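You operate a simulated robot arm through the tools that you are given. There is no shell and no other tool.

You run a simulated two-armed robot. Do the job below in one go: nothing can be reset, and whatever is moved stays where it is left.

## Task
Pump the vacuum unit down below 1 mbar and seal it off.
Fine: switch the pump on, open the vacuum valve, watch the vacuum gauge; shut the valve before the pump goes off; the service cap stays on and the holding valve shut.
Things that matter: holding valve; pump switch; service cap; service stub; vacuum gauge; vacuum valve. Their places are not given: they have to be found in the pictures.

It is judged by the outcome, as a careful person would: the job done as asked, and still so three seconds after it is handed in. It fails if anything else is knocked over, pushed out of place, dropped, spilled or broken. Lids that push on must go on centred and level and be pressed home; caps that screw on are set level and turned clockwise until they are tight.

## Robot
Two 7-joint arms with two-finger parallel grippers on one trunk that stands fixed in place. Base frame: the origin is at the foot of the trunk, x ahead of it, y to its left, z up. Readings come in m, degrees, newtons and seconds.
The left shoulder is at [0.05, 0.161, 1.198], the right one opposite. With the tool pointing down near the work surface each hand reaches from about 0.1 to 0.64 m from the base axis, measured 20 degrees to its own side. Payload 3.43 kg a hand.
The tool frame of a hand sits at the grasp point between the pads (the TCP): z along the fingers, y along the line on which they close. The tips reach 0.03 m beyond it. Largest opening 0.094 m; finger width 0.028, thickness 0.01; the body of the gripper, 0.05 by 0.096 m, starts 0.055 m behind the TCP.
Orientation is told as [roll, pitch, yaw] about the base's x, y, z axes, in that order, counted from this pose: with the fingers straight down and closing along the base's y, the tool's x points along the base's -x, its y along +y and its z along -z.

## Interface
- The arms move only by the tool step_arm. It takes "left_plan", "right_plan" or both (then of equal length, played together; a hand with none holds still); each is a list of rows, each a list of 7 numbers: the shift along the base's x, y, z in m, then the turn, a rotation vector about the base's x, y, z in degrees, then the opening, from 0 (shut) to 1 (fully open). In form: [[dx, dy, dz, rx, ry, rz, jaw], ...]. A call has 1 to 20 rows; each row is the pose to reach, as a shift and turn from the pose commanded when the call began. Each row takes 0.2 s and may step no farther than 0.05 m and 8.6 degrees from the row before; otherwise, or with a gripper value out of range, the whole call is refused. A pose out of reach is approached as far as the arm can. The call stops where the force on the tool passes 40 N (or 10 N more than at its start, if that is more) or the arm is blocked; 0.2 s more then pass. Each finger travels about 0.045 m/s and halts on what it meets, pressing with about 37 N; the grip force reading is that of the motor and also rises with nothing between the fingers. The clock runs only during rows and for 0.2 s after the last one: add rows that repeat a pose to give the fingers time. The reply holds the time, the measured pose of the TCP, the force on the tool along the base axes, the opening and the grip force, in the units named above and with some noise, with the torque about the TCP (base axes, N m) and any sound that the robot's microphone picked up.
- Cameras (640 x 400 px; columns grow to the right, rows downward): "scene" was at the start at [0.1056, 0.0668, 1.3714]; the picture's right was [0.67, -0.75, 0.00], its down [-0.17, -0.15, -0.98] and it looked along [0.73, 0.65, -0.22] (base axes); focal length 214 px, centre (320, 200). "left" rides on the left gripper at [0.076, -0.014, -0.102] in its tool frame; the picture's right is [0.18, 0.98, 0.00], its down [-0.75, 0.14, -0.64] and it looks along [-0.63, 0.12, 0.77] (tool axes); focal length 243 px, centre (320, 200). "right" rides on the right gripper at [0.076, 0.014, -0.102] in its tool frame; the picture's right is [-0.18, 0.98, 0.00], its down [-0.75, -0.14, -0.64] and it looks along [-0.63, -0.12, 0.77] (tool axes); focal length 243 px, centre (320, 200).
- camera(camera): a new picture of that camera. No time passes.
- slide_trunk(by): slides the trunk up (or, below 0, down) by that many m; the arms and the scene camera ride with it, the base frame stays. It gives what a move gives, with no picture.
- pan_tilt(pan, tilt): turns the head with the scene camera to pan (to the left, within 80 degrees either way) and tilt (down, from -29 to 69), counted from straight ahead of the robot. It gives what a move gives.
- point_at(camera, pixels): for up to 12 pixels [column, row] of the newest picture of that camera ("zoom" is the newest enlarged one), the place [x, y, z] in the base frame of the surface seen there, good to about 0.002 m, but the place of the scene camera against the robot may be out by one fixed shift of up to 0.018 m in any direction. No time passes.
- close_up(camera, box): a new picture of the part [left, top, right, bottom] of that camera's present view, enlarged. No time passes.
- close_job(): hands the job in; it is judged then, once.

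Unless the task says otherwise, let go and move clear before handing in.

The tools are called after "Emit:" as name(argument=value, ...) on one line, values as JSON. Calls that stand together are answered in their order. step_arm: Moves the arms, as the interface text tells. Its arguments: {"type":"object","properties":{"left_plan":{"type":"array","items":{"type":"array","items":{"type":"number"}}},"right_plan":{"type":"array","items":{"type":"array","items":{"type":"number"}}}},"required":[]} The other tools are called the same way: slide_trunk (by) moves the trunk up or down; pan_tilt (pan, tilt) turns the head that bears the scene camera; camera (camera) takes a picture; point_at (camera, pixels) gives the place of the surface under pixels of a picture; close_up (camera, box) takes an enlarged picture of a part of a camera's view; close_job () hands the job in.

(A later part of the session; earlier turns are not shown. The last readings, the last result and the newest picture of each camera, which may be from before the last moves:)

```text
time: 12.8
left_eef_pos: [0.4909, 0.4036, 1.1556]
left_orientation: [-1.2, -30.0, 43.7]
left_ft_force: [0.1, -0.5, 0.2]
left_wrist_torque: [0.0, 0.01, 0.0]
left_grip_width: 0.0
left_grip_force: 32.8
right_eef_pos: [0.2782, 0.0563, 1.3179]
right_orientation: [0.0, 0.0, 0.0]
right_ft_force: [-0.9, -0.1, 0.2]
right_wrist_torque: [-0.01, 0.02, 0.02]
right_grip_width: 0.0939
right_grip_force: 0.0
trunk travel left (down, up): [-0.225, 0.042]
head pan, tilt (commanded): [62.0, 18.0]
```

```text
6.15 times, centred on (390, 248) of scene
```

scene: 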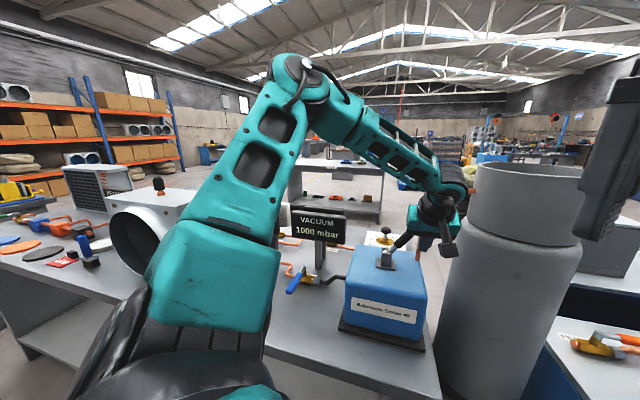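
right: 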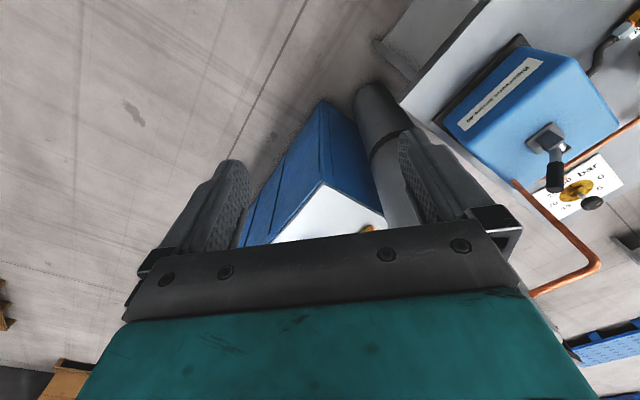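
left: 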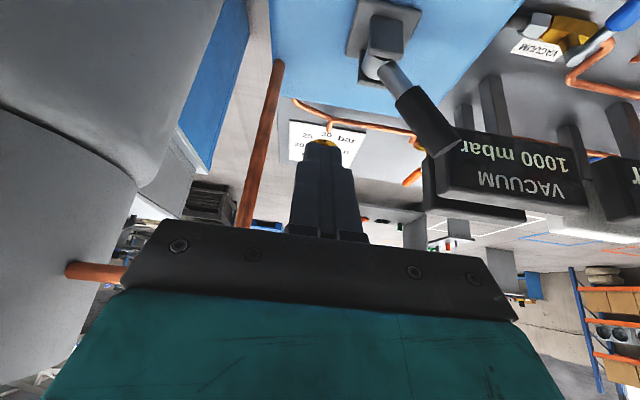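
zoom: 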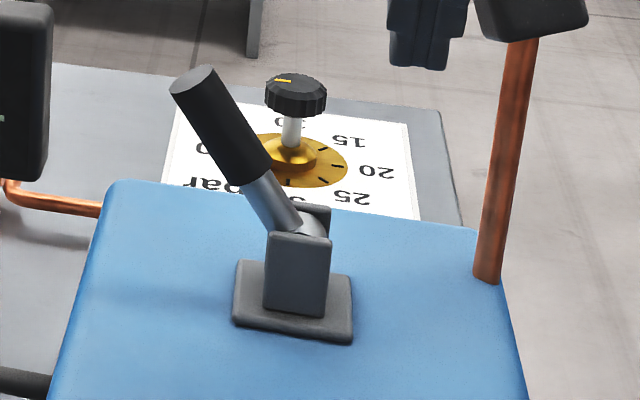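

The toggle's tip now sits at (0.438,0.470,1.104), mirror of where it was, so the switch is thrown. Next I'll lift clear and move the hand in front of the blue valve to measure it.

Emit:
step_arm(left_plan=[[0.0, 0.0, 0.04, 0, 0, 0, 0], [-0.02, 0.0, 0.07, 0, 0, 0, 0], [-0.06, 0.01, 0.07, 0, 0, 0, 0], [-0.1, 0.025, 0.07, 0, 0, 0, 0], [-0.14, 0.04, 0.07, 0, 0, 0, 0], [-0.18, 0.055, 0.06, 0, 0, 0, 0], [-0.22, 0.07, 0.04, 0, 0, 0, 0], [-0.26, 0.085, 0.02, 0, 0, 0, 0], [-0.3, 0.1, 0.0, 0, 0, 0, 0], [-0.31, 0.1, -0.03, 0, 0, 0, 0], [-0.31, 0.1, -0.03, 0, 0, 0, 0]])

Emit:
camera(camera="left")

Emit:
camera(camera="scene")

```text
time: 15.2
left_eef_pos: [0.178, 0.5043, 1.1247]
left_orientation: [-1.4, -30.0, 43.8]
left_ft_force: [0.3, -0.1, 0.3]
left_wrist_torque: [-0.01, 0.0, -0.03]
left_grip_width: 0.0003
left_grip_force: 32.5
right_eef_pos: [0.2775, 0.055, 1.3171]
right_orientation: [0.0, 0.0, 0.0]
right_ft_force: [-0.3, 0.2, -0.1]
right_wrist_torque: [0.01, -0.02, 0.0]
right_grip_width: 0.0941
right_grip_force: 0.1
trunk travel left (down, up): [-0.225, 0.042]
head pan, tilt (commanded): [62.0, 18.0]
```

```text
taken
```

left: 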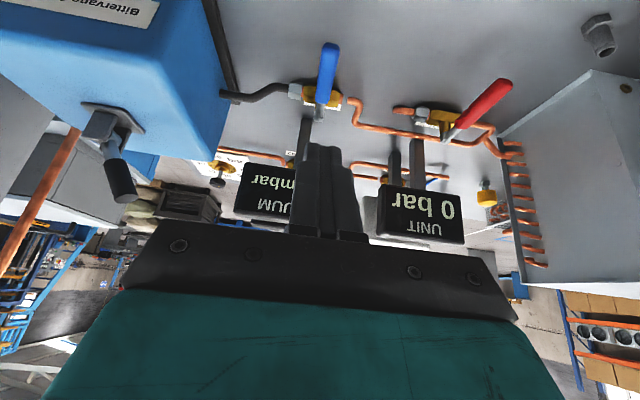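

```text
taken
```

scene: 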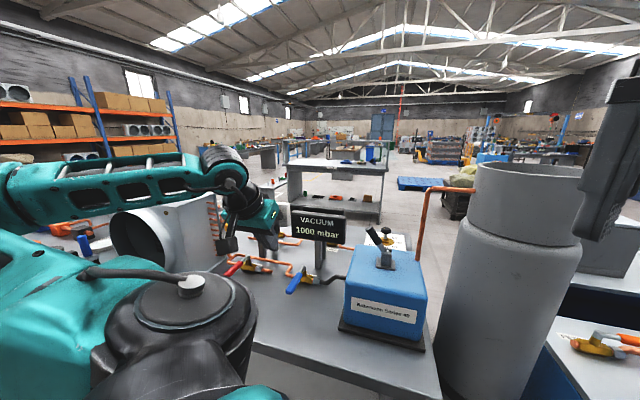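

The blue lever (328,75) and its stem (322,108) are clearly seen, still across the pipe. I'll zoom in and measure the lever, valve axis, hose and gauge post.

Emit:
close_up(camera="left", box=[220, 20, 400, 160])

Emit:
point_at(camera="left", pixels=[[329, 46], [327, 70], [325, 95], [321, 108], [320, 115], [300, 92], [340, 98], [270, 90], [240, 97], [305, 135], [270, 175], [415, 175]])

Emit:
close_up(camera="left", box=[390, 60, 570, 240])

```text
2.86 times, centred on (310, 90) of left
```

zoom: 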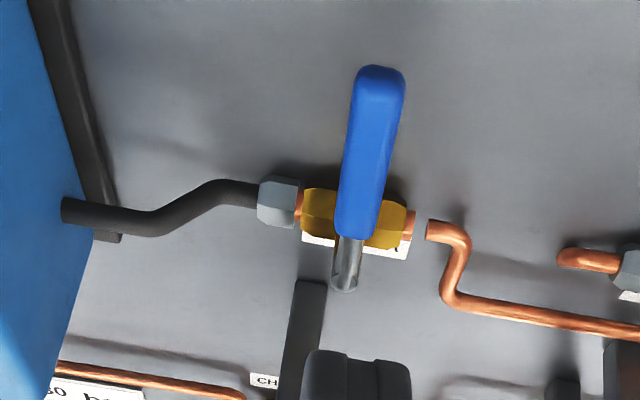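

```text
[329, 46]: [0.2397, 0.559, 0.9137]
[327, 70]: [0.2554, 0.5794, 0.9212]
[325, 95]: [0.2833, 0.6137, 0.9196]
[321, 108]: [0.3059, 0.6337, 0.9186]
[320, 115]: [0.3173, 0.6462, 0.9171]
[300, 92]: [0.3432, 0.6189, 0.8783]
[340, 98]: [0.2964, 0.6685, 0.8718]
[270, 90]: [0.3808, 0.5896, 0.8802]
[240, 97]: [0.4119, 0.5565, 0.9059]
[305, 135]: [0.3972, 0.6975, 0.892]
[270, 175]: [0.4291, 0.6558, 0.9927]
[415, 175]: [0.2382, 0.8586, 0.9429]
```

```text
2.22 times, centred on (480, 150) of left
```

zoom: 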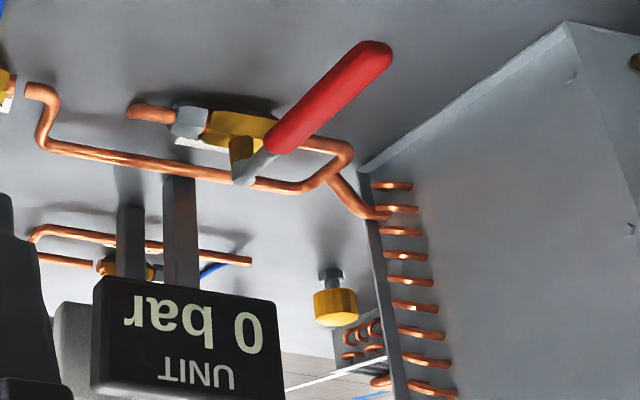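

The lever pivot is about (0.318,0.647,0.918), the handle top at z≈0.92, and the hose runs at z≈0.88–0.906 to the right. I'll try opening it counter-clockwise first (lever toward the pump). First the closed fingers go down on the left side of the handle.

Emit:
step_arm(left_plan=[[0.02, 0.035, -0.02, 0, 0, 0, 0], [0.04, 0.07, -0.04, 0, 0, 0, 0], [0.06, 0.1035, -0.06, 0, 0, 0, 0], [0.06, 0.1035, -0.09, 0, 0, 0, 0], [0.06, 0.1035, -0.12, 0, 0, 0, 0], [0.06, 0.1035, -0.12, 0, 0, 0, 0]])

Emit:
camera(camera="left")

Emit:
close_up(camera="scene", box=[200, 200, 400, 340])

```text
time: 16.6
left_eef_pos: [0.2393, 0.6067, 1.0039]
left_orientation: [-1.3, -30.1, 43.8]
left_ft_force: [0.0, -0.5, 0.9]
left_wrist_torque: [0.01, 0.0, 0.01]
left_grip_width: 0.0001
left_grip_force: 33.0
right_eef_pos: [0.2769, 0.0563, 1.3168]
right_orientation: [-0.1, 0.0, -0.1]
right_ft_force: [-0.1, 1.0, -0.6]
right_wrist_torque: [0.02, 0.03, 0.02]
right_grip_width: 0.0939
right_grip_force: 0.1
trunk travel left (down, up): [-0.225, 0.042]
head pan, tilt (commanded): [62.0, 18.0]
```

```text
taken
```

left: 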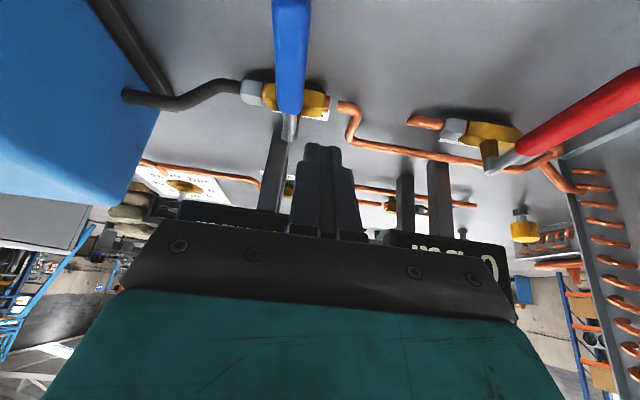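

```text
2.86 times, centred on (300, 270) of scene
```

zoom: 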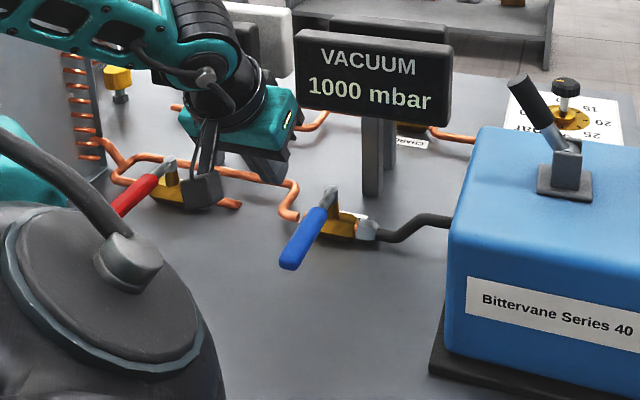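

The fingers hang left of the blue handle with a clear gap, and the red lever is well away. I'll descend to handle height.

Emit:
step_arm(left_plan=[[0, 0, -0.025, 0, 0, 0, 0], [0, 0, -0.05, 0, 0, 0, 0], [0, 0, -0.074, 0, 0, 0, 0], [0, 0, -0.074, 0, 0, 0, 0]])

Emit:
camera(camera="left")

Emit:
close_up(camera="scene", box=[200, 200, 400, 340])

```text
time: 17.6
left_eef_pos: [0.2399, 0.6065, 0.9295]
left_orientation: [-1.3, -30.0, 43.8]
left_ft_force: [0.5, 0.1, 0.1]
left_wrist_torque: [0.01, 0.0, 0.0]
left_grip_width: 0.0003
left_grip_force: 33.3
right_eef_pos: [0.2783, 0.0557, 1.3171]
right_orientation: [-0.1, 0.0, 0.0]
right_ft_force: [0.5, -1.2, 0.1]
right_wrist_torque: [0.04, -0.01, -0.03]
right_grip_width: 0.0939
right_grip_force: 0.0
trunk travel left (down, up): [-0.225, 0.042]
head pan, tilt (commanded): [62.0, 18.0]
```

```text
taken
```

left: 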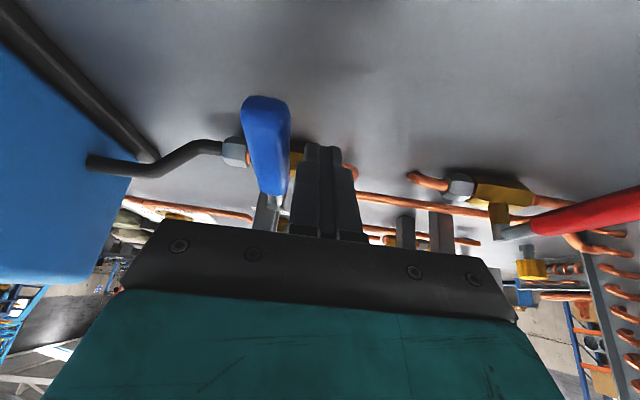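

```text
2.86 times, centred on (300, 270) of scene
```

zoom: 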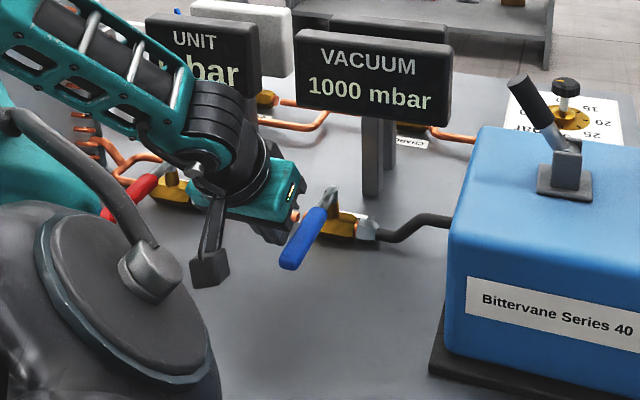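

The fingers stand just left of the blue handle (322,190 versus 265,145). I'll push gently to the right to test whether the valve turns that way.

Emit:
step_arm(left_plan=[[0.005, -0.0065, 0, 0, 0, 0, 0], [0.01, -0.013, 0, 0, 0, 0, 0], [0.0155, -0.0195, 0, 0, 0, 0, 0], [0.0207, -0.0259, 0, 0, 0, 0, 0]])

Emit:
camera(camera="left")

Emit:
close_up(camera="scene", box=[200, 200, 400, 340])

```text
time: 18.6
left_eef_pos: [0.2601, 0.5816, 0.9302]
left_orientation: [-1.3, -30.0, 43.9]
left_ft_force: [0.0, 2.1, -0.5]
left_wrist_torque: [0.05, 0.03, -0.01]
left_grip_width: 0.0
left_grip_force: 32.9
right_eef_pos: [0.2785, 0.0556, 1.3176]
right_orientation: [-0.1, 0.0, 0.0]
right_ft_force: [-0.2, -0.4, -0.8]
right_wrist_torque: [0.01, 0.03, -0.01]
right_grip_width: 0.094
right_grip_force: 0.0
trunk travel left (down, up): [-0.225, 0.042]
head pan, tilt (commanded): [62.0, 18.0]
```

```text
taken
```

left: 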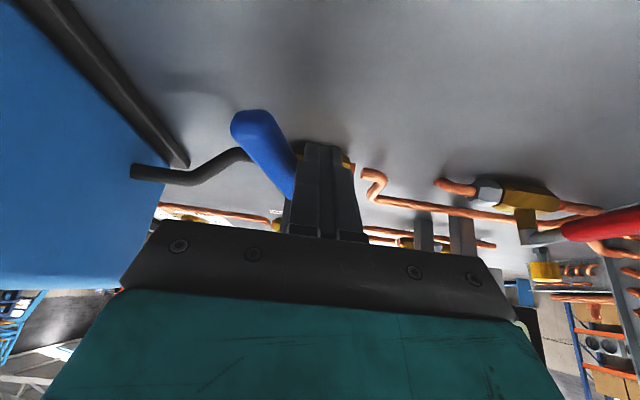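

```text
2.86 times, centred on (300, 270) of scene
```

zoom: 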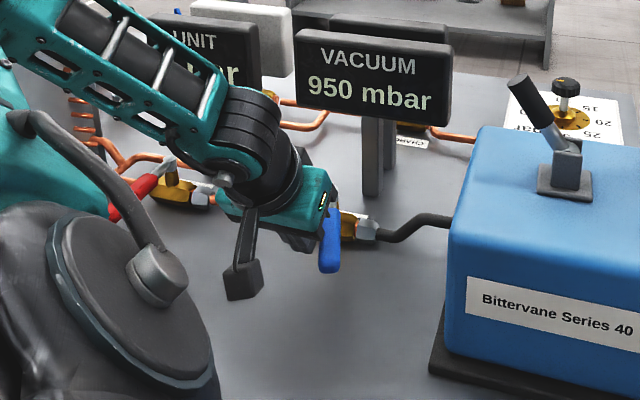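

The lever turns freely rightward and the gauge already reads 950 mbar, so the pump runs and the direction is right. I'll keep pushing along the arc.

Emit:
step_arm(left_plan=[[0.007, -0.004, 0, 0, 0, 0, 0], [0.0142, -0.0077, 0, 0, 0, 0, 0], [0.023, -0.0115, 0, 0, 0, 0, 0], [0.0325, -0.0148, 0, 0, 0, 0, 0], [0.042, -0.016, 0, 0, 0, 0, 0], [0.0522, -0.017, 0, 0, 0, 0, 0]])

Emit:
camera(camera="left")

Emit:
close_up(camera="scene", box=[200, 200, 400, 340])

```text
time: 19.9
left_eef_pos: [0.3123, 0.5658, 0.9292]
left_orientation: [-1.3, -29.8, 43.9]
left_ft_force: [-0.9, -0.3, 0.2]
left_wrist_torque: [-0.04, 0.01, 0.02]
left_grip_width: 0.0
left_grip_force: 33.1
right_eef_pos: [0.2778, 0.0558, 1.3173]
right_orientation: [0.0, 0.1, 0.0]
right_ft_force: [-1.1, -0.1, 0.2]
right_wrist_torque: [0.02, -0.02, -0.01]
right_grip_width: 0.0939
right_grip_force: 0.0
trunk travel left (down, up): [-0.225, 0.042]
head pan, tilt (commanded): [62.0, 18.0]
```

```text
taken
```

left: 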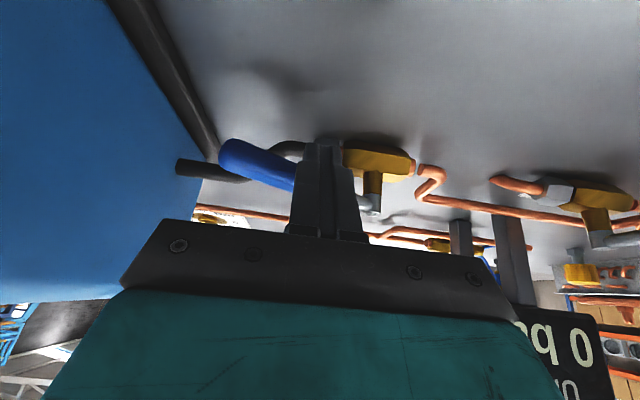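

```text
2.86 times, centred on (300, 270) of scene
```

zoom: 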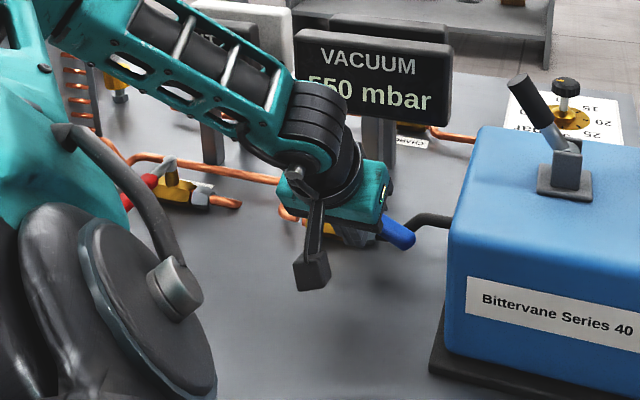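

The gauge is down to 550 mbar, and the lever is about two-thirds of the way round. I'll finish the turn until the lever lines up with the pipe.

Emit:
step_arm(left_plan=[[0.01, 0.0015, 0, 0, 0, 0, 0], [0.0194, 0.003, 0, 0, 0, 0, 0], [0.0292, 0.0051, 0, 0, 0, 0, 0], [0.034, 0.009, 0, 0, 0, 0, 0], [0.034, 0.009, 0, 0, 0, 0, 0]])

Emit:
camera(camera="left")

Emit:
close_up(camera="scene", box=[200, 200, 400, 340])

```text
time: 21.1
left_eef_pos: [0.3469, 0.5737, 0.9283]
left_orientation: [-1.3, -30.0, 43.8]
left_ft_force: [-0.1, 0.2, 0.2]
left_wrist_torque: [-0.01, -0.01, -0.01]
left_grip_width: 0.0001
left_grip_force: 32.9
right_eef_pos: [0.2769, 0.0551, 1.3163]
right_orientation: [0.0, 0.1, 0.0]
right_ft_force: [-0.1, 0.1, 0.1]
right_wrist_torque: [0.0, 0.06, 0.01]
right_grip_width: 0.094
right_grip_force: 0.1
trunk travel left (down, up): [-0.225, 0.042]
head pan, tilt (commanded): [62.0, 18.0]
```

```text
taken
```

left: 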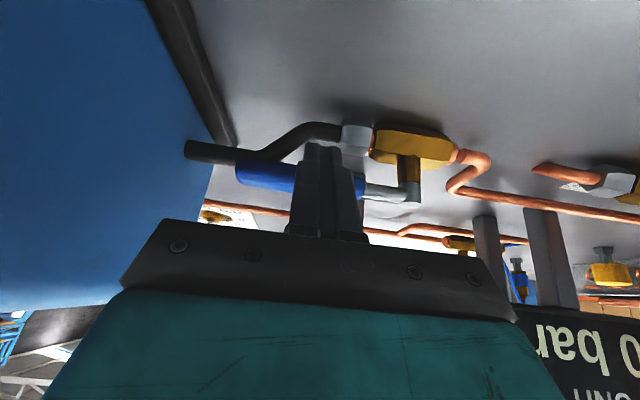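

```text
2.86 times, centred on (300, 270) of scene
```

zoom: 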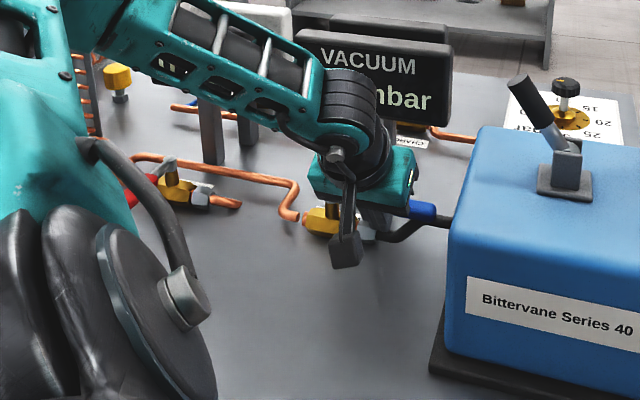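

The lever now lies along the hose line (picture 265,178 to 385,193). I'll back away toward the robot and rise to see the gauge.

Emit:
step_arm(left_plan=[[-0.0144, -0.0139, 0, 0, 0, 0, 0], [-0.036, -0.0347, 0, 0, 0, 0, 0], [-0.065, -0.063, 0.02, 0, 0, 0, 0], [-0.085, -0.083, 0.06, 0, 0, 0, 0], [-0.1, -0.1, 0.1, 0, 0, 0, 0], [-0.1, -0.1, 0.14, 0, 0, 0, 0], [-0.1, -0.1, 0.14, 0, 0, 0, 0]])

Emit:
camera(camera="left")

Emit:
camera(camera="scene")

Emit:
close_up(camera="scene", box=[200, 200, 400, 340])

```text
time: 22.8
left_eef_pos: [0.2459, 0.4745, 1.0714]
left_orientation: [-1.3, -30.1, 43.8]
left_ft_force: [0.3, -0.1, -1.0]
left_wrist_torque: [0.0, -0.01, 0.0]
left_grip_width: 0.0002
left_grip_force: 33.0
right_eef_pos: [0.2788, 0.0552, 1.3175]
right_orientation: [0.1, 0.0, 0.0]
right_ft_force: [-0.2, 0.4, -0.1]
right_wrist_torque: [0.01, -0.01, 0.02]
right_grip_width: 0.094
right_grip_force: 0.0
trunk travel left (down, up): [-0.225, 0.042]
head pan, tilt (commanded): [62.0, 18.0]
```

```text
taken
```

left: 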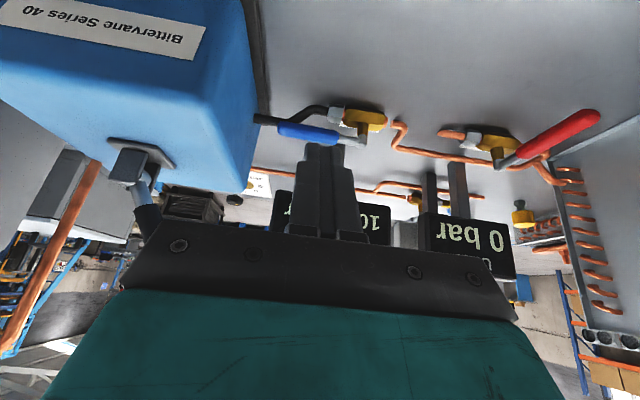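

```text
taken
```

scene: 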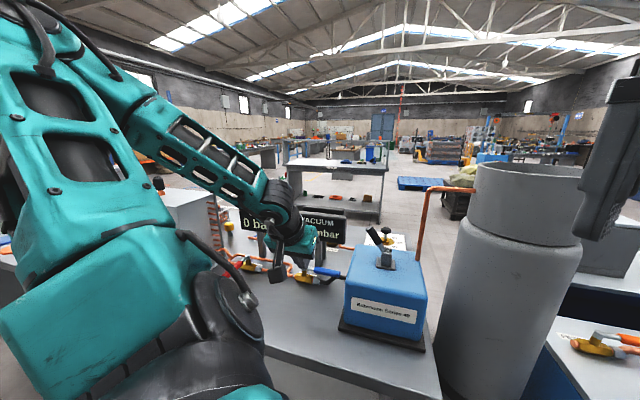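

```text
2.86 times, centred on (300, 270) of scene
```

zoom: 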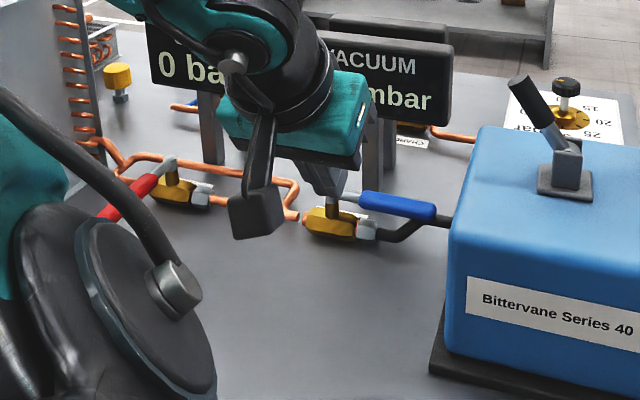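

The lever sits in line with the hose, but the hand hides the gauge figures in the scene view. I'll raise it and move over to the right so the scene camera sees the gauge.

Emit:
step_arm(left_plan=[[0, 0, 0.045, 0, 0, 0, 0], [0, 0, 0.09, 0, 0, 0, 0], [0.03, -0.025, 0.12, 0, 0, 0, 0], [0.06, -0.05, 0.14, 0, 0, 0, 0], [0.09, -0.075, 0.15, 0, 0, 0, 0], [0.12, -0.09, 0.15, 0, 0, 0, 0], [0.12, -0.09, 0.15, 0, 0, 0, 0]])

Emit:
camera(camera="scene")

Emit:
close_up(camera="scene", box=[220, 200, 400, 320])

Emit:
camera(camera="left")

```text
time: 24.4
left_eef_pos: [0.3662, 0.3837, 1.2203]
left_orientation: [-1.3, -30.0, 43.9]
left_ft_force: [-0.5, -0.3, 0.0]
left_wrist_torque: [0.01, 0.01, 0.02]
left_grip_width: 0.0
left_grip_force: 32.6
right_eef_pos: [0.2776, 0.0552, 1.3165]
right_orientation: [0.0, 0.0, 0.0]
right_ft_force: [-0.1, -0.5, 0.0]
right_wrist_torque: [-0.02, 0.02, 0.03]
right_grip_width: 0.0941
right_grip_force: 0.0
trunk travel left (down, up): [-0.225, 0.042]
head pan, tilt (commanded): [62.0, 18.0]
```

```text
taken
```

scene: 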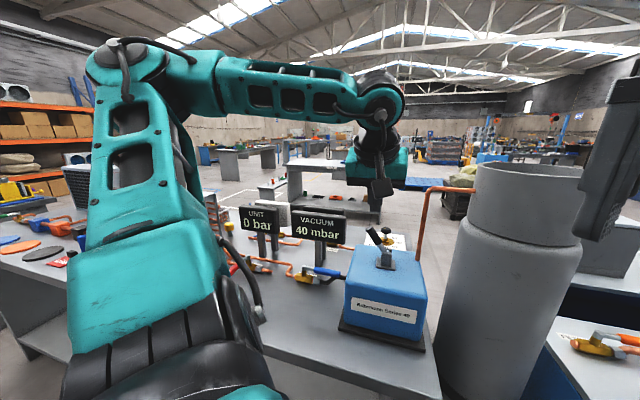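

```text
3.33 times, centred on (310, 260) of scene
```

zoom: 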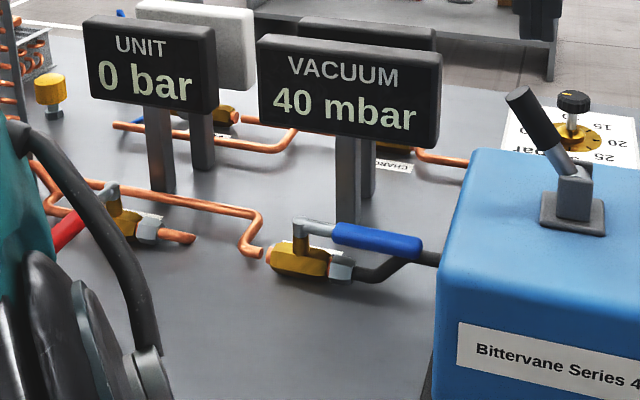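

```text
taken
```

left: 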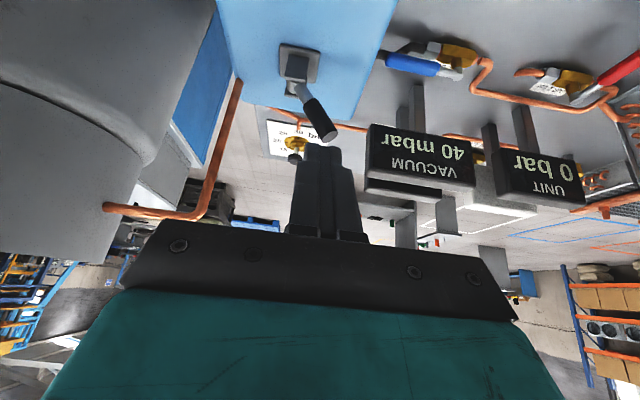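

The gauge reads 40 mbar and falls; the left camera also reads it (423,155). I'll measure the lever's new place for closing, and let a few seconds pass.

Emit:
point_at(camera="left", pixels=[[390, 59], [405, 63], [430, 70], [448, 74], [455, 60], [420, 140], [378, 140], [465, 160], [420, 100], [470, 52], [400, 183], [385, 190]])

Emit:
step_arm(left_plan=[[0, 0, 0, 0, 0, 0, 0], [0, 0, 0, 0, 0, 0, 0], [0, 0, 0, 0, 0, 0, 0], [0, 0, 0, 0, 0, 0, 0], [0, 0, 0, 0, 0, 0, 0], [0, 0, 0, 0, 0, 0, 0], [0, 0, 0, 0, 0, 0, 0], [0, 0, 0, 0, 0, 0, 0], [0, 0, 0, 0, 0, 0, 0], [0, 0, 0, 0, 0, 0, 0], [0, 0, 0, 0, 0, 0, 0], [0, 0, 0, 0, 0, 0, 0]])

Emit:
close_up(camera="left", box=[360, 20, 540, 200])

Emit:
close_up(camera="scene", box=[220, 200, 400, 320])

```text
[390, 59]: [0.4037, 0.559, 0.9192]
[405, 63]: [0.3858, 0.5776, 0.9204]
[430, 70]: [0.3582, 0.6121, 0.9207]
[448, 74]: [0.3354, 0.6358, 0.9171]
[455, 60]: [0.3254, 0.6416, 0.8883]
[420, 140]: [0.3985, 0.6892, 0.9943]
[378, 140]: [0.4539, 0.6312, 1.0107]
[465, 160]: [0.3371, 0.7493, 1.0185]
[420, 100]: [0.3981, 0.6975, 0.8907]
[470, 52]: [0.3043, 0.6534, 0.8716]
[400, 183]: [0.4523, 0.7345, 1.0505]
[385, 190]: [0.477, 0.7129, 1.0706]
```

```text
time: 26.9
left_eef_pos: [0.3667, 0.3841, 1.2204]
left_orientation: [-1.3, -30.1, 43.8]
left_ft_force: [-0.4, -0.1, -0.2]
left_wrist_torque: [-0.03, 0.02, -0.01]
left_grip_width: 0.0
left_grip_force: 32.9
right_eef_pos: [0.2782, 0.0567, 1.3185]
right_orientation: [0.0, 0.0, 0.0]
right_ft_force: [-0.6, -0.7, -0.1]
right_wrist_torque: [-0.01, -0.01, 0.01]
right_grip_width: 0.0941
right_grip_force: 0.0
trunk travel left (down, up): [-0.225, 0.042]
head pan, tilt (commanded): [62.0, 18.0]
```

```text
2.22 times, centred on (450, 110) of left
```

zoom: 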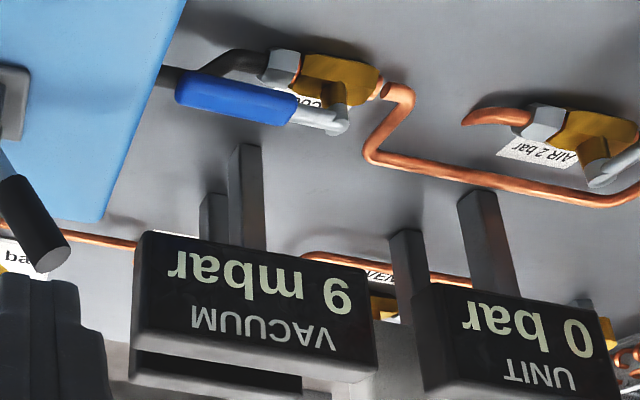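

```text
3.33 times, centred on (310, 260) of scene
```

zoom: 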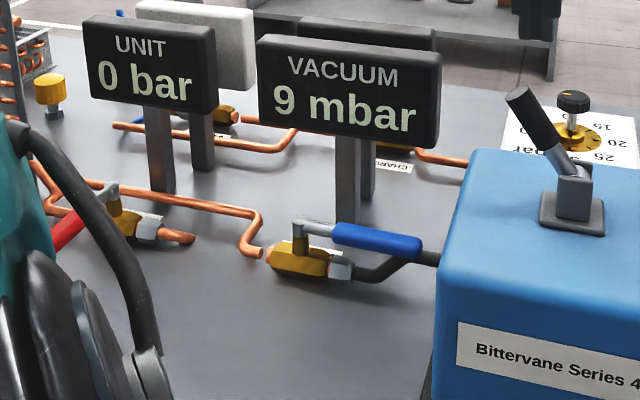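

The gauge reads 9 mbar and keeps falling, and the lever lies along the pipe with tip (0.404,0.559,0.919). I'll wait some seconds more for it to go well below 1 mbar.

Emit:
step_arm(left_plan=[[0, 0, 0, 0, 0, 0, 0], [0, 0, 0, 0, 0, 0, 0], [0, 0, 0, 0, 0, 0, 0], [0, 0, 0, 0, 0, 0, 0], [0, 0, 0, 0, 0, 0, 0], [0, 0, 0, 0, 0, 0, 0], [0, 0, 0, 0, 0, 0, 0], [0, 0, 0, 0, 0, 0, 0], [0, 0, 0, 0, 0, 0, 0], [0, 0, 0, 0, 0, 0, 0], [0, 0, 0, 0, 0, 0, 0], [0, 0, 0, 0, 0, 0, 0], [0, 0, 0, 0, 0, 0, 0], [0, 0, 0, 0, 0, 0, 0], [0, 0, 0, 0, 0, 0, 0], [0, 0, 0, 0, 0, 0, 0], [0, 0, 0, 0, 0, 0, 0], [0, 0, 0, 0, 0, 0, 0], [0, 0, 0, 0, 0, 0, 0], [0, 0, 0, 0, 0, 0, 0]])

Emit:
close_up(camera="scene", box=[220, 200, 400, 320])

```text
time: 31.1
left_eef_pos: [0.3673, 0.3847, 1.2198]
left_orientation: [-1.4, -30.0, 43.7]
left_ft_force: [-0.5, 0.6, 0.3]
left_wrist_torque: [0.01, 0.01, 0.01]
left_grip_width: 0.0
left_grip_force: 33.2
right_eef_pos: [0.2779, 0.0568, 1.3179]
right_orientation: [0.0, 0.0, 0.0]
right_ft_force: [0.3, 0.2, -0.3]
right_wrist_torque: [0.01, 0.01, 0.02]
right_grip_width: 0.0941
right_grip_force: 0.0
trunk travel left (down, up): [-0.225, 0.042]
head pan, tilt (commanded): [62.0, 18.0]
```

```text
3.33 times, centred on (310, 260) of scene
```

zoom: 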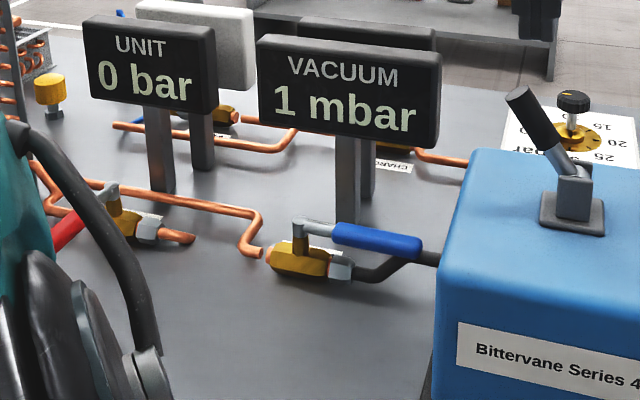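

It reads 1 mbar now, which may be rounded, so it isn't yet surely below 1. I'll wait longer.

Emit:
step_arm(left_plan=[[0, 0, 0, 0, 0, 0, 0], [0, 0, 0, 0, 0, 0, 0], [0, 0, 0, 0, 0, 0, 0], [0, 0, 0, 0, 0, 0, 0], [0, 0, 0, 0, 0, 0, 0], [0, 0, 0, 0, 0, 0, 0], [0, 0, 0, 0, 0, 0, 0], [0, 0, 0, 0, 0, 0, 0], [0, 0, 0, 0, 0, 0, 0], [0, 0, 0, 0, 0, 0, 0], [0, 0, 0, 0, 0, 0, 0], [0, 0, 0, 0, 0, 0, 0], [0, 0, 0, 0, 0, 0, 0], [0, 0, 0, 0, 0, 0, 0], [0, 0, 0, 0, 0, 0, 0], [0, 0, 0, 0, 0, 0, 0], [0, 0, 0, 0, 0, 0, 0], [0, 0, 0, 0, 0, 0, 0], [0, 0, 0, 0, 0, 0, 0], [0, 0, 0, 0, 0, 0, 0]])

Emit:
close_up(camera="scene", box=[220, 200, 400, 320])

```text
time: 35.4
left_eef_pos: [0.3664, 0.3846, 1.2214]
left_orientation: [-1.3, -30.0, 43.8]
left_ft_force: [0.3, 0.3, -0.1]
left_wrist_torque: [-0.02, 0.02, 0.04]
left_grip_width: 0.0003
left_grip_force: 32.9
right_eef_pos: [0.2785, 0.0564, 1.3181]
right_orientation: [0.0, -0.1, 0.0]
right_ft_force: [-0.3, 0.2, -0.2]
right_wrist_torque: [-0.01, -0.02, -0.02]
right_grip_width: 0.0941
right_grip_force: 0.1
trunk travel left (down, up): [-0.225, 0.042]
head pan, tilt (commanded): [62.0, 18.0]
```

```text
3.33 times, centred on (310, 260) of scene
```

zoom: 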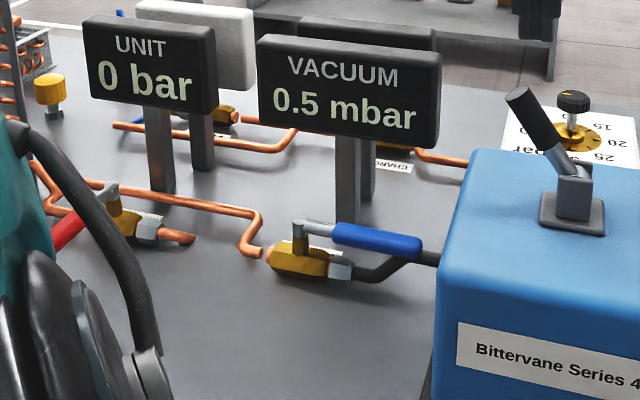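

The gauge reads 0.5 mbar, below 1. Now I'll bring the closed fingers over to the far side of the blue lever, staying high first, to close the valve.

Emit:
step_arm(left_plan=[[0.005, 0.045, 0, 0, 0, 0, 0], [0.01, 0.09, 0, 0, 0, 0, 0], [0.016, 0.135, 0, 0, 0, 0, 0], [0.022, 0.18, -0.01, 0, 0, 0, 0], [0.0285, 0.22, -0.03, 0, 0, 0, 0], [0.0285, 0.2255, -0.07, 0, 0, 0, 0], [0.0285, 0.2255, -0.1, 0, 0, 0, 0], [0.0285, 0.2255, -0.1, 0, 0, 0, 0]])

Emit:
camera(camera="left")

Emit:
camera(camera="scene")

```text
time: 37.1
left_eef_pos: [0.3941, 0.6086, 1.1198]
left_orientation: [-1.3, -30.0, 43.8]
left_ft_force: [0.4, 0.0, 0.9]
left_wrist_torque: [0.0, 0.02, -0.04]
left_grip_width: 0.0001
left_grip_force: 32.7
right_eef_pos: [0.2774, 0.0558, 1.3176]
right_orientation: [0.0, 0.0, 0.0]
right_ft_force: [0.6, 0.8, 0.4]
right_wrist_torque: [0.01, -0.03, 0.01]
right_grip_width: 0.0941
right_grip_force: 0.0
trunk travel left (down, up): [-0.225, 0.042]
head pan, tilt (commanded): [62.0, 18.0]
```

```text
taken
```

left: 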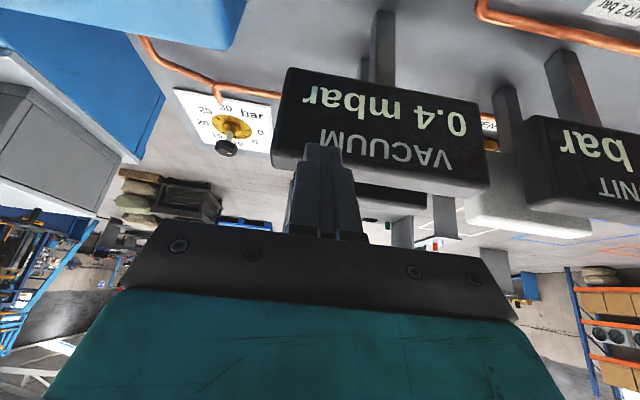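

```text
taken
```

scene: 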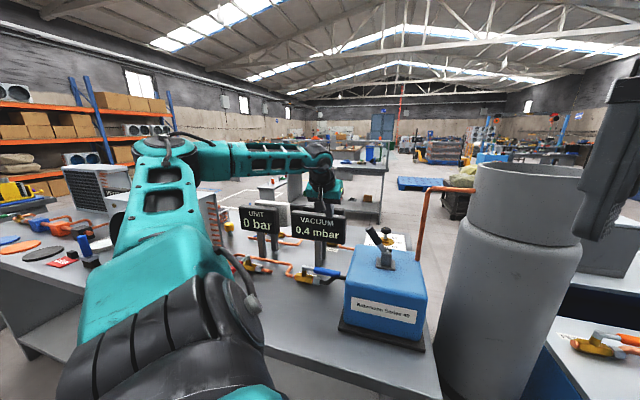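

It reads 0.4 mbar. Before descending I'll check the clearance between the fingers and the gauge board.

Emit:
close_up(camera="scene", box=[270, 150, 390, 290])

Emit:
point_at(camera="left", pixels=[[320, 150], [300, 135], [300, 85], [280, 110], [440, 160], [340, 90], [290, 160], [385, 60]])

```text
2.86 times, centred on (330, 220) of scene
```

zoom: 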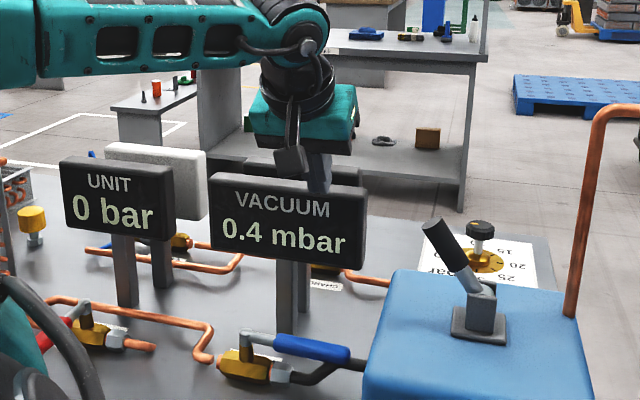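

```text
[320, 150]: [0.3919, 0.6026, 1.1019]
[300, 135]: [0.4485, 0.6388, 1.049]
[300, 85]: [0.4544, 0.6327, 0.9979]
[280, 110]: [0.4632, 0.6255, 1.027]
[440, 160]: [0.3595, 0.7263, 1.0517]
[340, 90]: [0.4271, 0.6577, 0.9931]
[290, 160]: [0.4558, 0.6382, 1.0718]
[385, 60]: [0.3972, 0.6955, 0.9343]
```

The fingers hang in front of the gauge board with about 3 cm to spare, behind the line of the lever. I'll descend slowly to handle height.

Emit:
step_arm(left_plan=[[0, 0, -0.03, 0, 0, 0, 0], [0, 0, -0.06, 0, 0, 0, 0], [0, 0, -0.09, 0, 0, 0, 0], [0, 0, -0.12, 0, 0, 0, 0], [0, 0, -0.12, 0, 0, 0, 0]])

Emit:
camera(camera="left")

Emit:
close_up(camera="scene", box=[240, 180, 400, 320])

```text
time: 38.4
left_eef_pos: [0.394, 0.6092, 1.001]
left_orientation: [-1.2, -30.0, 43.9]
left_ft_force: [-0.8, -0.1, -0.6]
left_wrist_torque: [-0.01, 0.02, 0.01]
left_grip_width: 0.0
left_grip_force: 32.9
right_eef_pos: [0.2787, 0.0551, 1.3166]
right_orientation: [0.0, 0.0, 0.0]
right_ft_force: [-0.2, -0.4, 0.4]
right_wrist_torque: [-0.02, 0.0, -0.01]
right_grip_width: 0.094
right_grip_force: 0.0
trunk travel left (down, up): [-0.225, 0.042]
head pan, tilt (commanded): [62.0, 18.0]
```

```text
taken
```

left: 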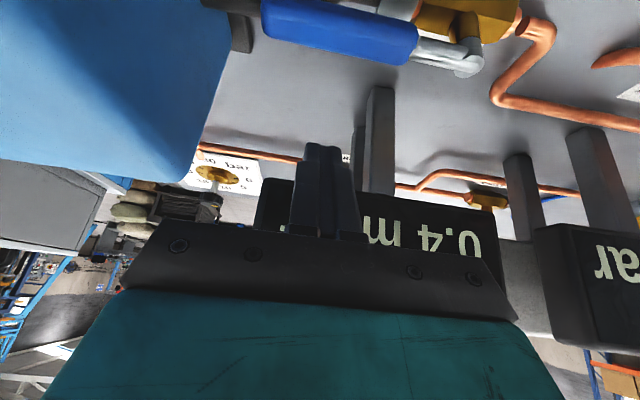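

```text
2.86 times, centred on (320, 250) of scene
```

zoom: 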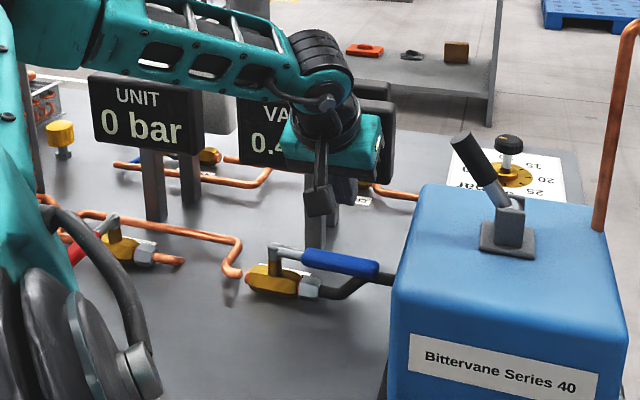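

The fingers are just beyond the lever, in front of the gauge post and clear of both. I'll lower the last 7 cm.

Emit:
step_arm(left_plan=[[0, 0, -0.025, 0, 0, 0, 0], [0, 0, -0.05, 0, 0, 0, 0], [0, 0, -0.07, 0, 0, 0, 0], [0, 0, -0.07, 0, 0, 0, 0]])

Emit:
camera(camera="left")

Emit:
close_up(camera="scene", box=[240, 180, 400, 320])

```text
time: 39.4
left_eef_pos: [0.3937, 0.6088, 0.9304]
left_orientation: [-1.2, -30.0, 43.8]
left_ft_force: [0.8, 0.9, -0.7]
left_wrist_torque: [-0.04, -0.01, 0.01]
left_grip_width: 0.0
left_grip_force: 33.1
right_eef_pos: [0.2781, 0.0549, 1.3189]
right_orientation: [-0.1, 0.0, 0.0]
right_ft_force: [0.1, -0.4, -0.1]
right_wrist_torque: [0.0, 0.01, 0.01]
right_grip_width: 0.0938
right_grip_force: 0.1
trunk travel left (down, up): [-0.225, 0.042]
head pan, tilt (commanded): [62.0, 18.0]
```

```text
taken
```

left: 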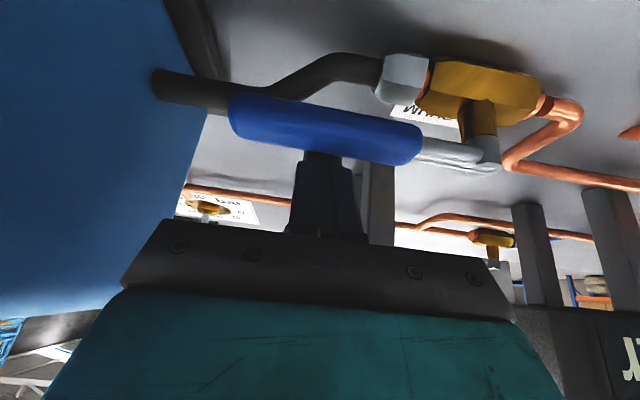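

```text
2.86 times, centred on (320, 250) of scene
```

zoom: 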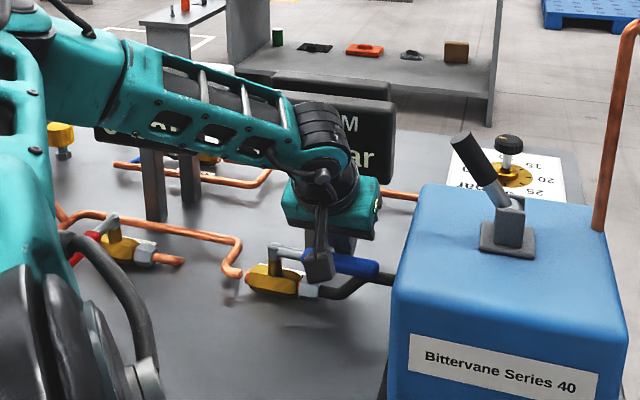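

The fingers are behind the lever (the handle hides the tips at 325,155), with no contact force. Now I'll draw the lever back toward the robot along its arc, raised 4 mm for hose clearance.

Emit:
step_arm(left_plan=[[-0.006, -0.006, 0.004, 0, 0, 0, 0], [-0.0122, -0.0118, 0.004, 0, 0, 0, 0], [-0.0175, -0.0195, 0.004, 0, 0, 0, 0], [-0.0221, -0.0267, 0.004, 0, 0, 0, 0], [-0.03, -0.034, 0.004, 0, 0, 0, 0], [-0.0392, -0.0405, 0.004, 0, 0, 0, 0]])

Emit:
camera(camera="left")

Emit:
close_up(camera="scene", box=[240, 180, 400, 320])

```text
time: 40.8
left_eef_pos: [0.356, 0.5677, 0.9344]
left_orientation: [-1.3, -30.2, 43.8]
left_ft_force: [0.2, 0.2, 0.5]
left_wrist_torque: [0.04, 0.02, -0.01]
left_grip_width: 0.0
left_grip_force: 33.1
right_eef_pos: [0.2786, 0.0561, 1.3171]
right_orientation: [0.0, 0.1, -0.1]
right_ft_force: [-0.8, 0.1, 1.6]
right_wrist_torque: [-0.02, 0.0, 0.0]
right_grip_width: 0.0941
right_grip_force: 0.1
trunk travel left (down, up): [-0.225, 0.042]
head pan, tilt (commanded): [62.0, 18.0]
```

```text
taken
```

left: 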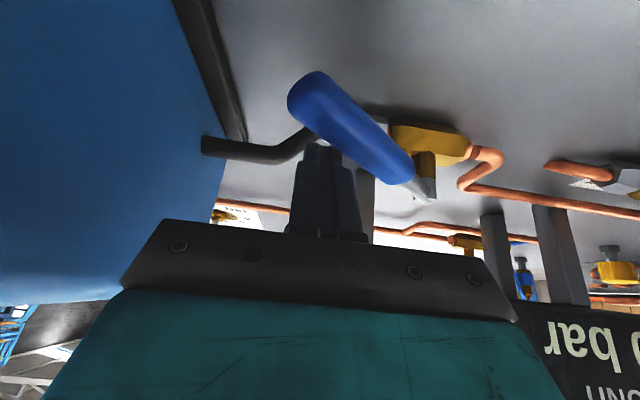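

```text
2.86 times, centred on (320, 250) of scene
```

zoom: 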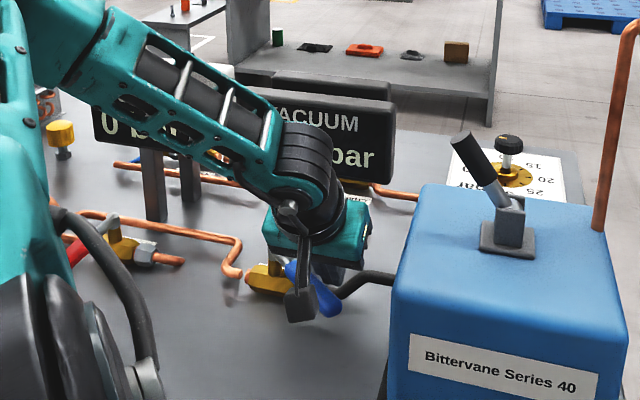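

The lever has come about halfway back with little force. I'll continue along the arc to the shut position.

Emit:
step_arm(left_plan=[[-0.01, -0.005, 0, 0, 0, 0, 0], [-0.0201, -0.0089, 0, 0, 0, 0, 0], [-0.031, -0.011, 0, 0, 0, 0, 0], [-0.0417, -0.0122, 0, 0, 0, 0, 0], [-0.0525, -0.0115, 0, 0, 0, 0, 0], [-0.0633, -0.0098, 0, 0, 0, 0, 0], [-0.074, -0.006, 0, 0, 0, 0, 0], [-0.083, -0.002, 0, 0, 0, 0, 0]])

Emit:
camera(camera="left")

Emit:
close_up(camera="scene", box=[240, 180, 400, 320])

```text
time: 42.5
left_eef_pos: [0.272, 0.5657, 0.9336]
left_orientation: [-1.3, -30.1, 43.9]
left_ft_force: [0.3, 0.4, -0.7]
left_wrist_torque: [-0.02, -0.01, -0.04]
left_grip_width: 0.0001
left_grip_force: 33.0
right_eef_pos: [0.2772, 0.055, 1.3174]
right_orientation: [0.0, 0.0, 0.1]
right_ft_force: [-0.1, -0.2, -0.2]
right_wrist_torque: [0.0, -0.03, -0.03]
right_grip_width: 0.0939
right_grip_force: 0.0
trunk travel left (down, up): [-0.225, 0.042]
head pan, tilt (commanded): [62.0, 18.0]
```

```text
taken
```

left: 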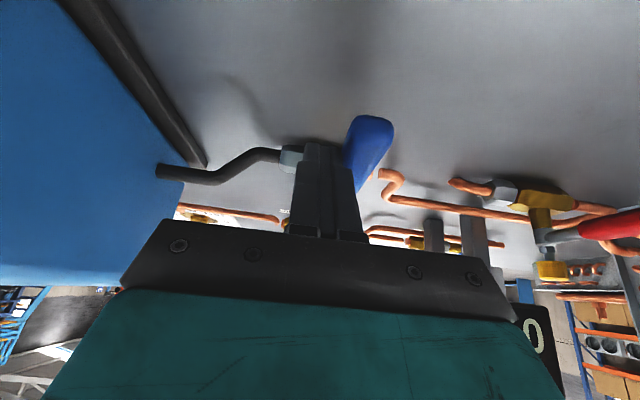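

```text
2.86 times, centred on (320, 250) of scene
```

zoom: 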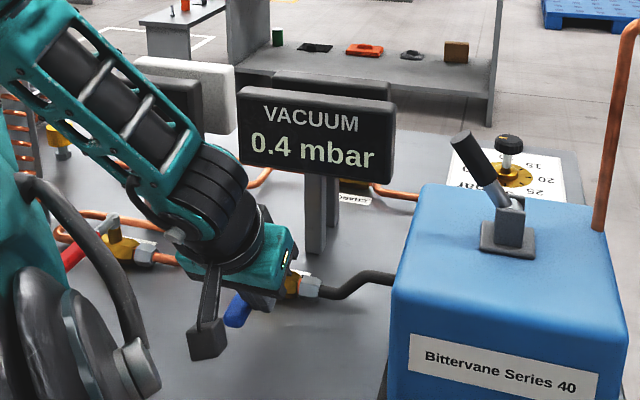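

The lever is nearly back across the pipe and the gauge holds 0.4 mbar. I'll press it a little further to the left to seat it against its shut stop.

Emit:
step_arm(left_plan=[[-0.002, 0.0021, 0, 0, 0, 0, 0], [-0.004, 0.0042, 0, 0, 0, 0, 0], [-0.006, 0.0063, 0, 0, 0, 0, 0], [-0.006, 0.0063, 0, 0, 0, 0, 0]])

Emit:
camera(camera="left")

Emit:
close_up(camera="scene", box=[240, 180, 400, 320])

```text
time: 43.5
left_eef_pos: [0.269, 0.5688, 0.9351]
left_orientation: [-1.7, -29.9, 43.6]
left_ft_force: [16.7, -18.5, -2.6]
left_wrist_torque: [-0.3, -0.27, 0.16]
left_grip_width: 0.0
left_grip_force: 32.6
right_eef_pos: [0.2815, 0.0533, 1.3178]
right_orientation: [0.0, 0.1, -0.1]
right_ft_force: [0.6, -0.6, 0.0]
right_wrist_torque: [-0.04, 0.0, -0.03]
right_grip_width: 0.0938
right_grip_force: 0.2
trunk travel left (down, up): [-0.225, 0.042]
head pan, tilt (commanded): [62.0, 18.0]
```

```text
taken
```

left: 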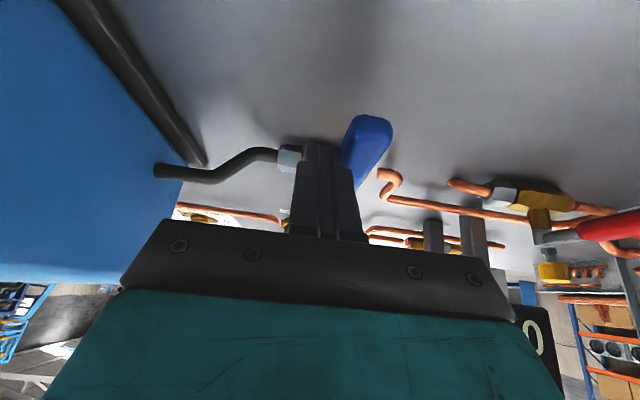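

```text
2.86 times, centred on (320, 250) of scene
```

zoom: 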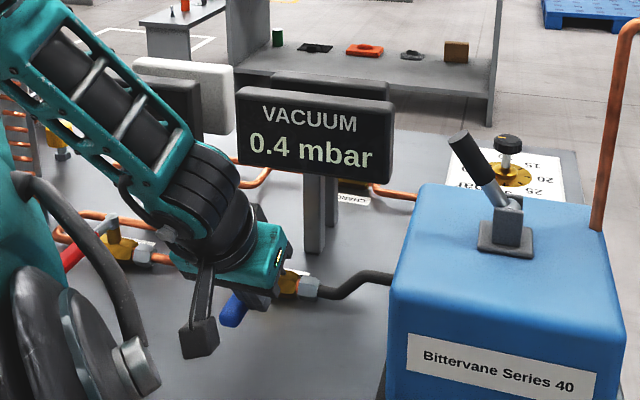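

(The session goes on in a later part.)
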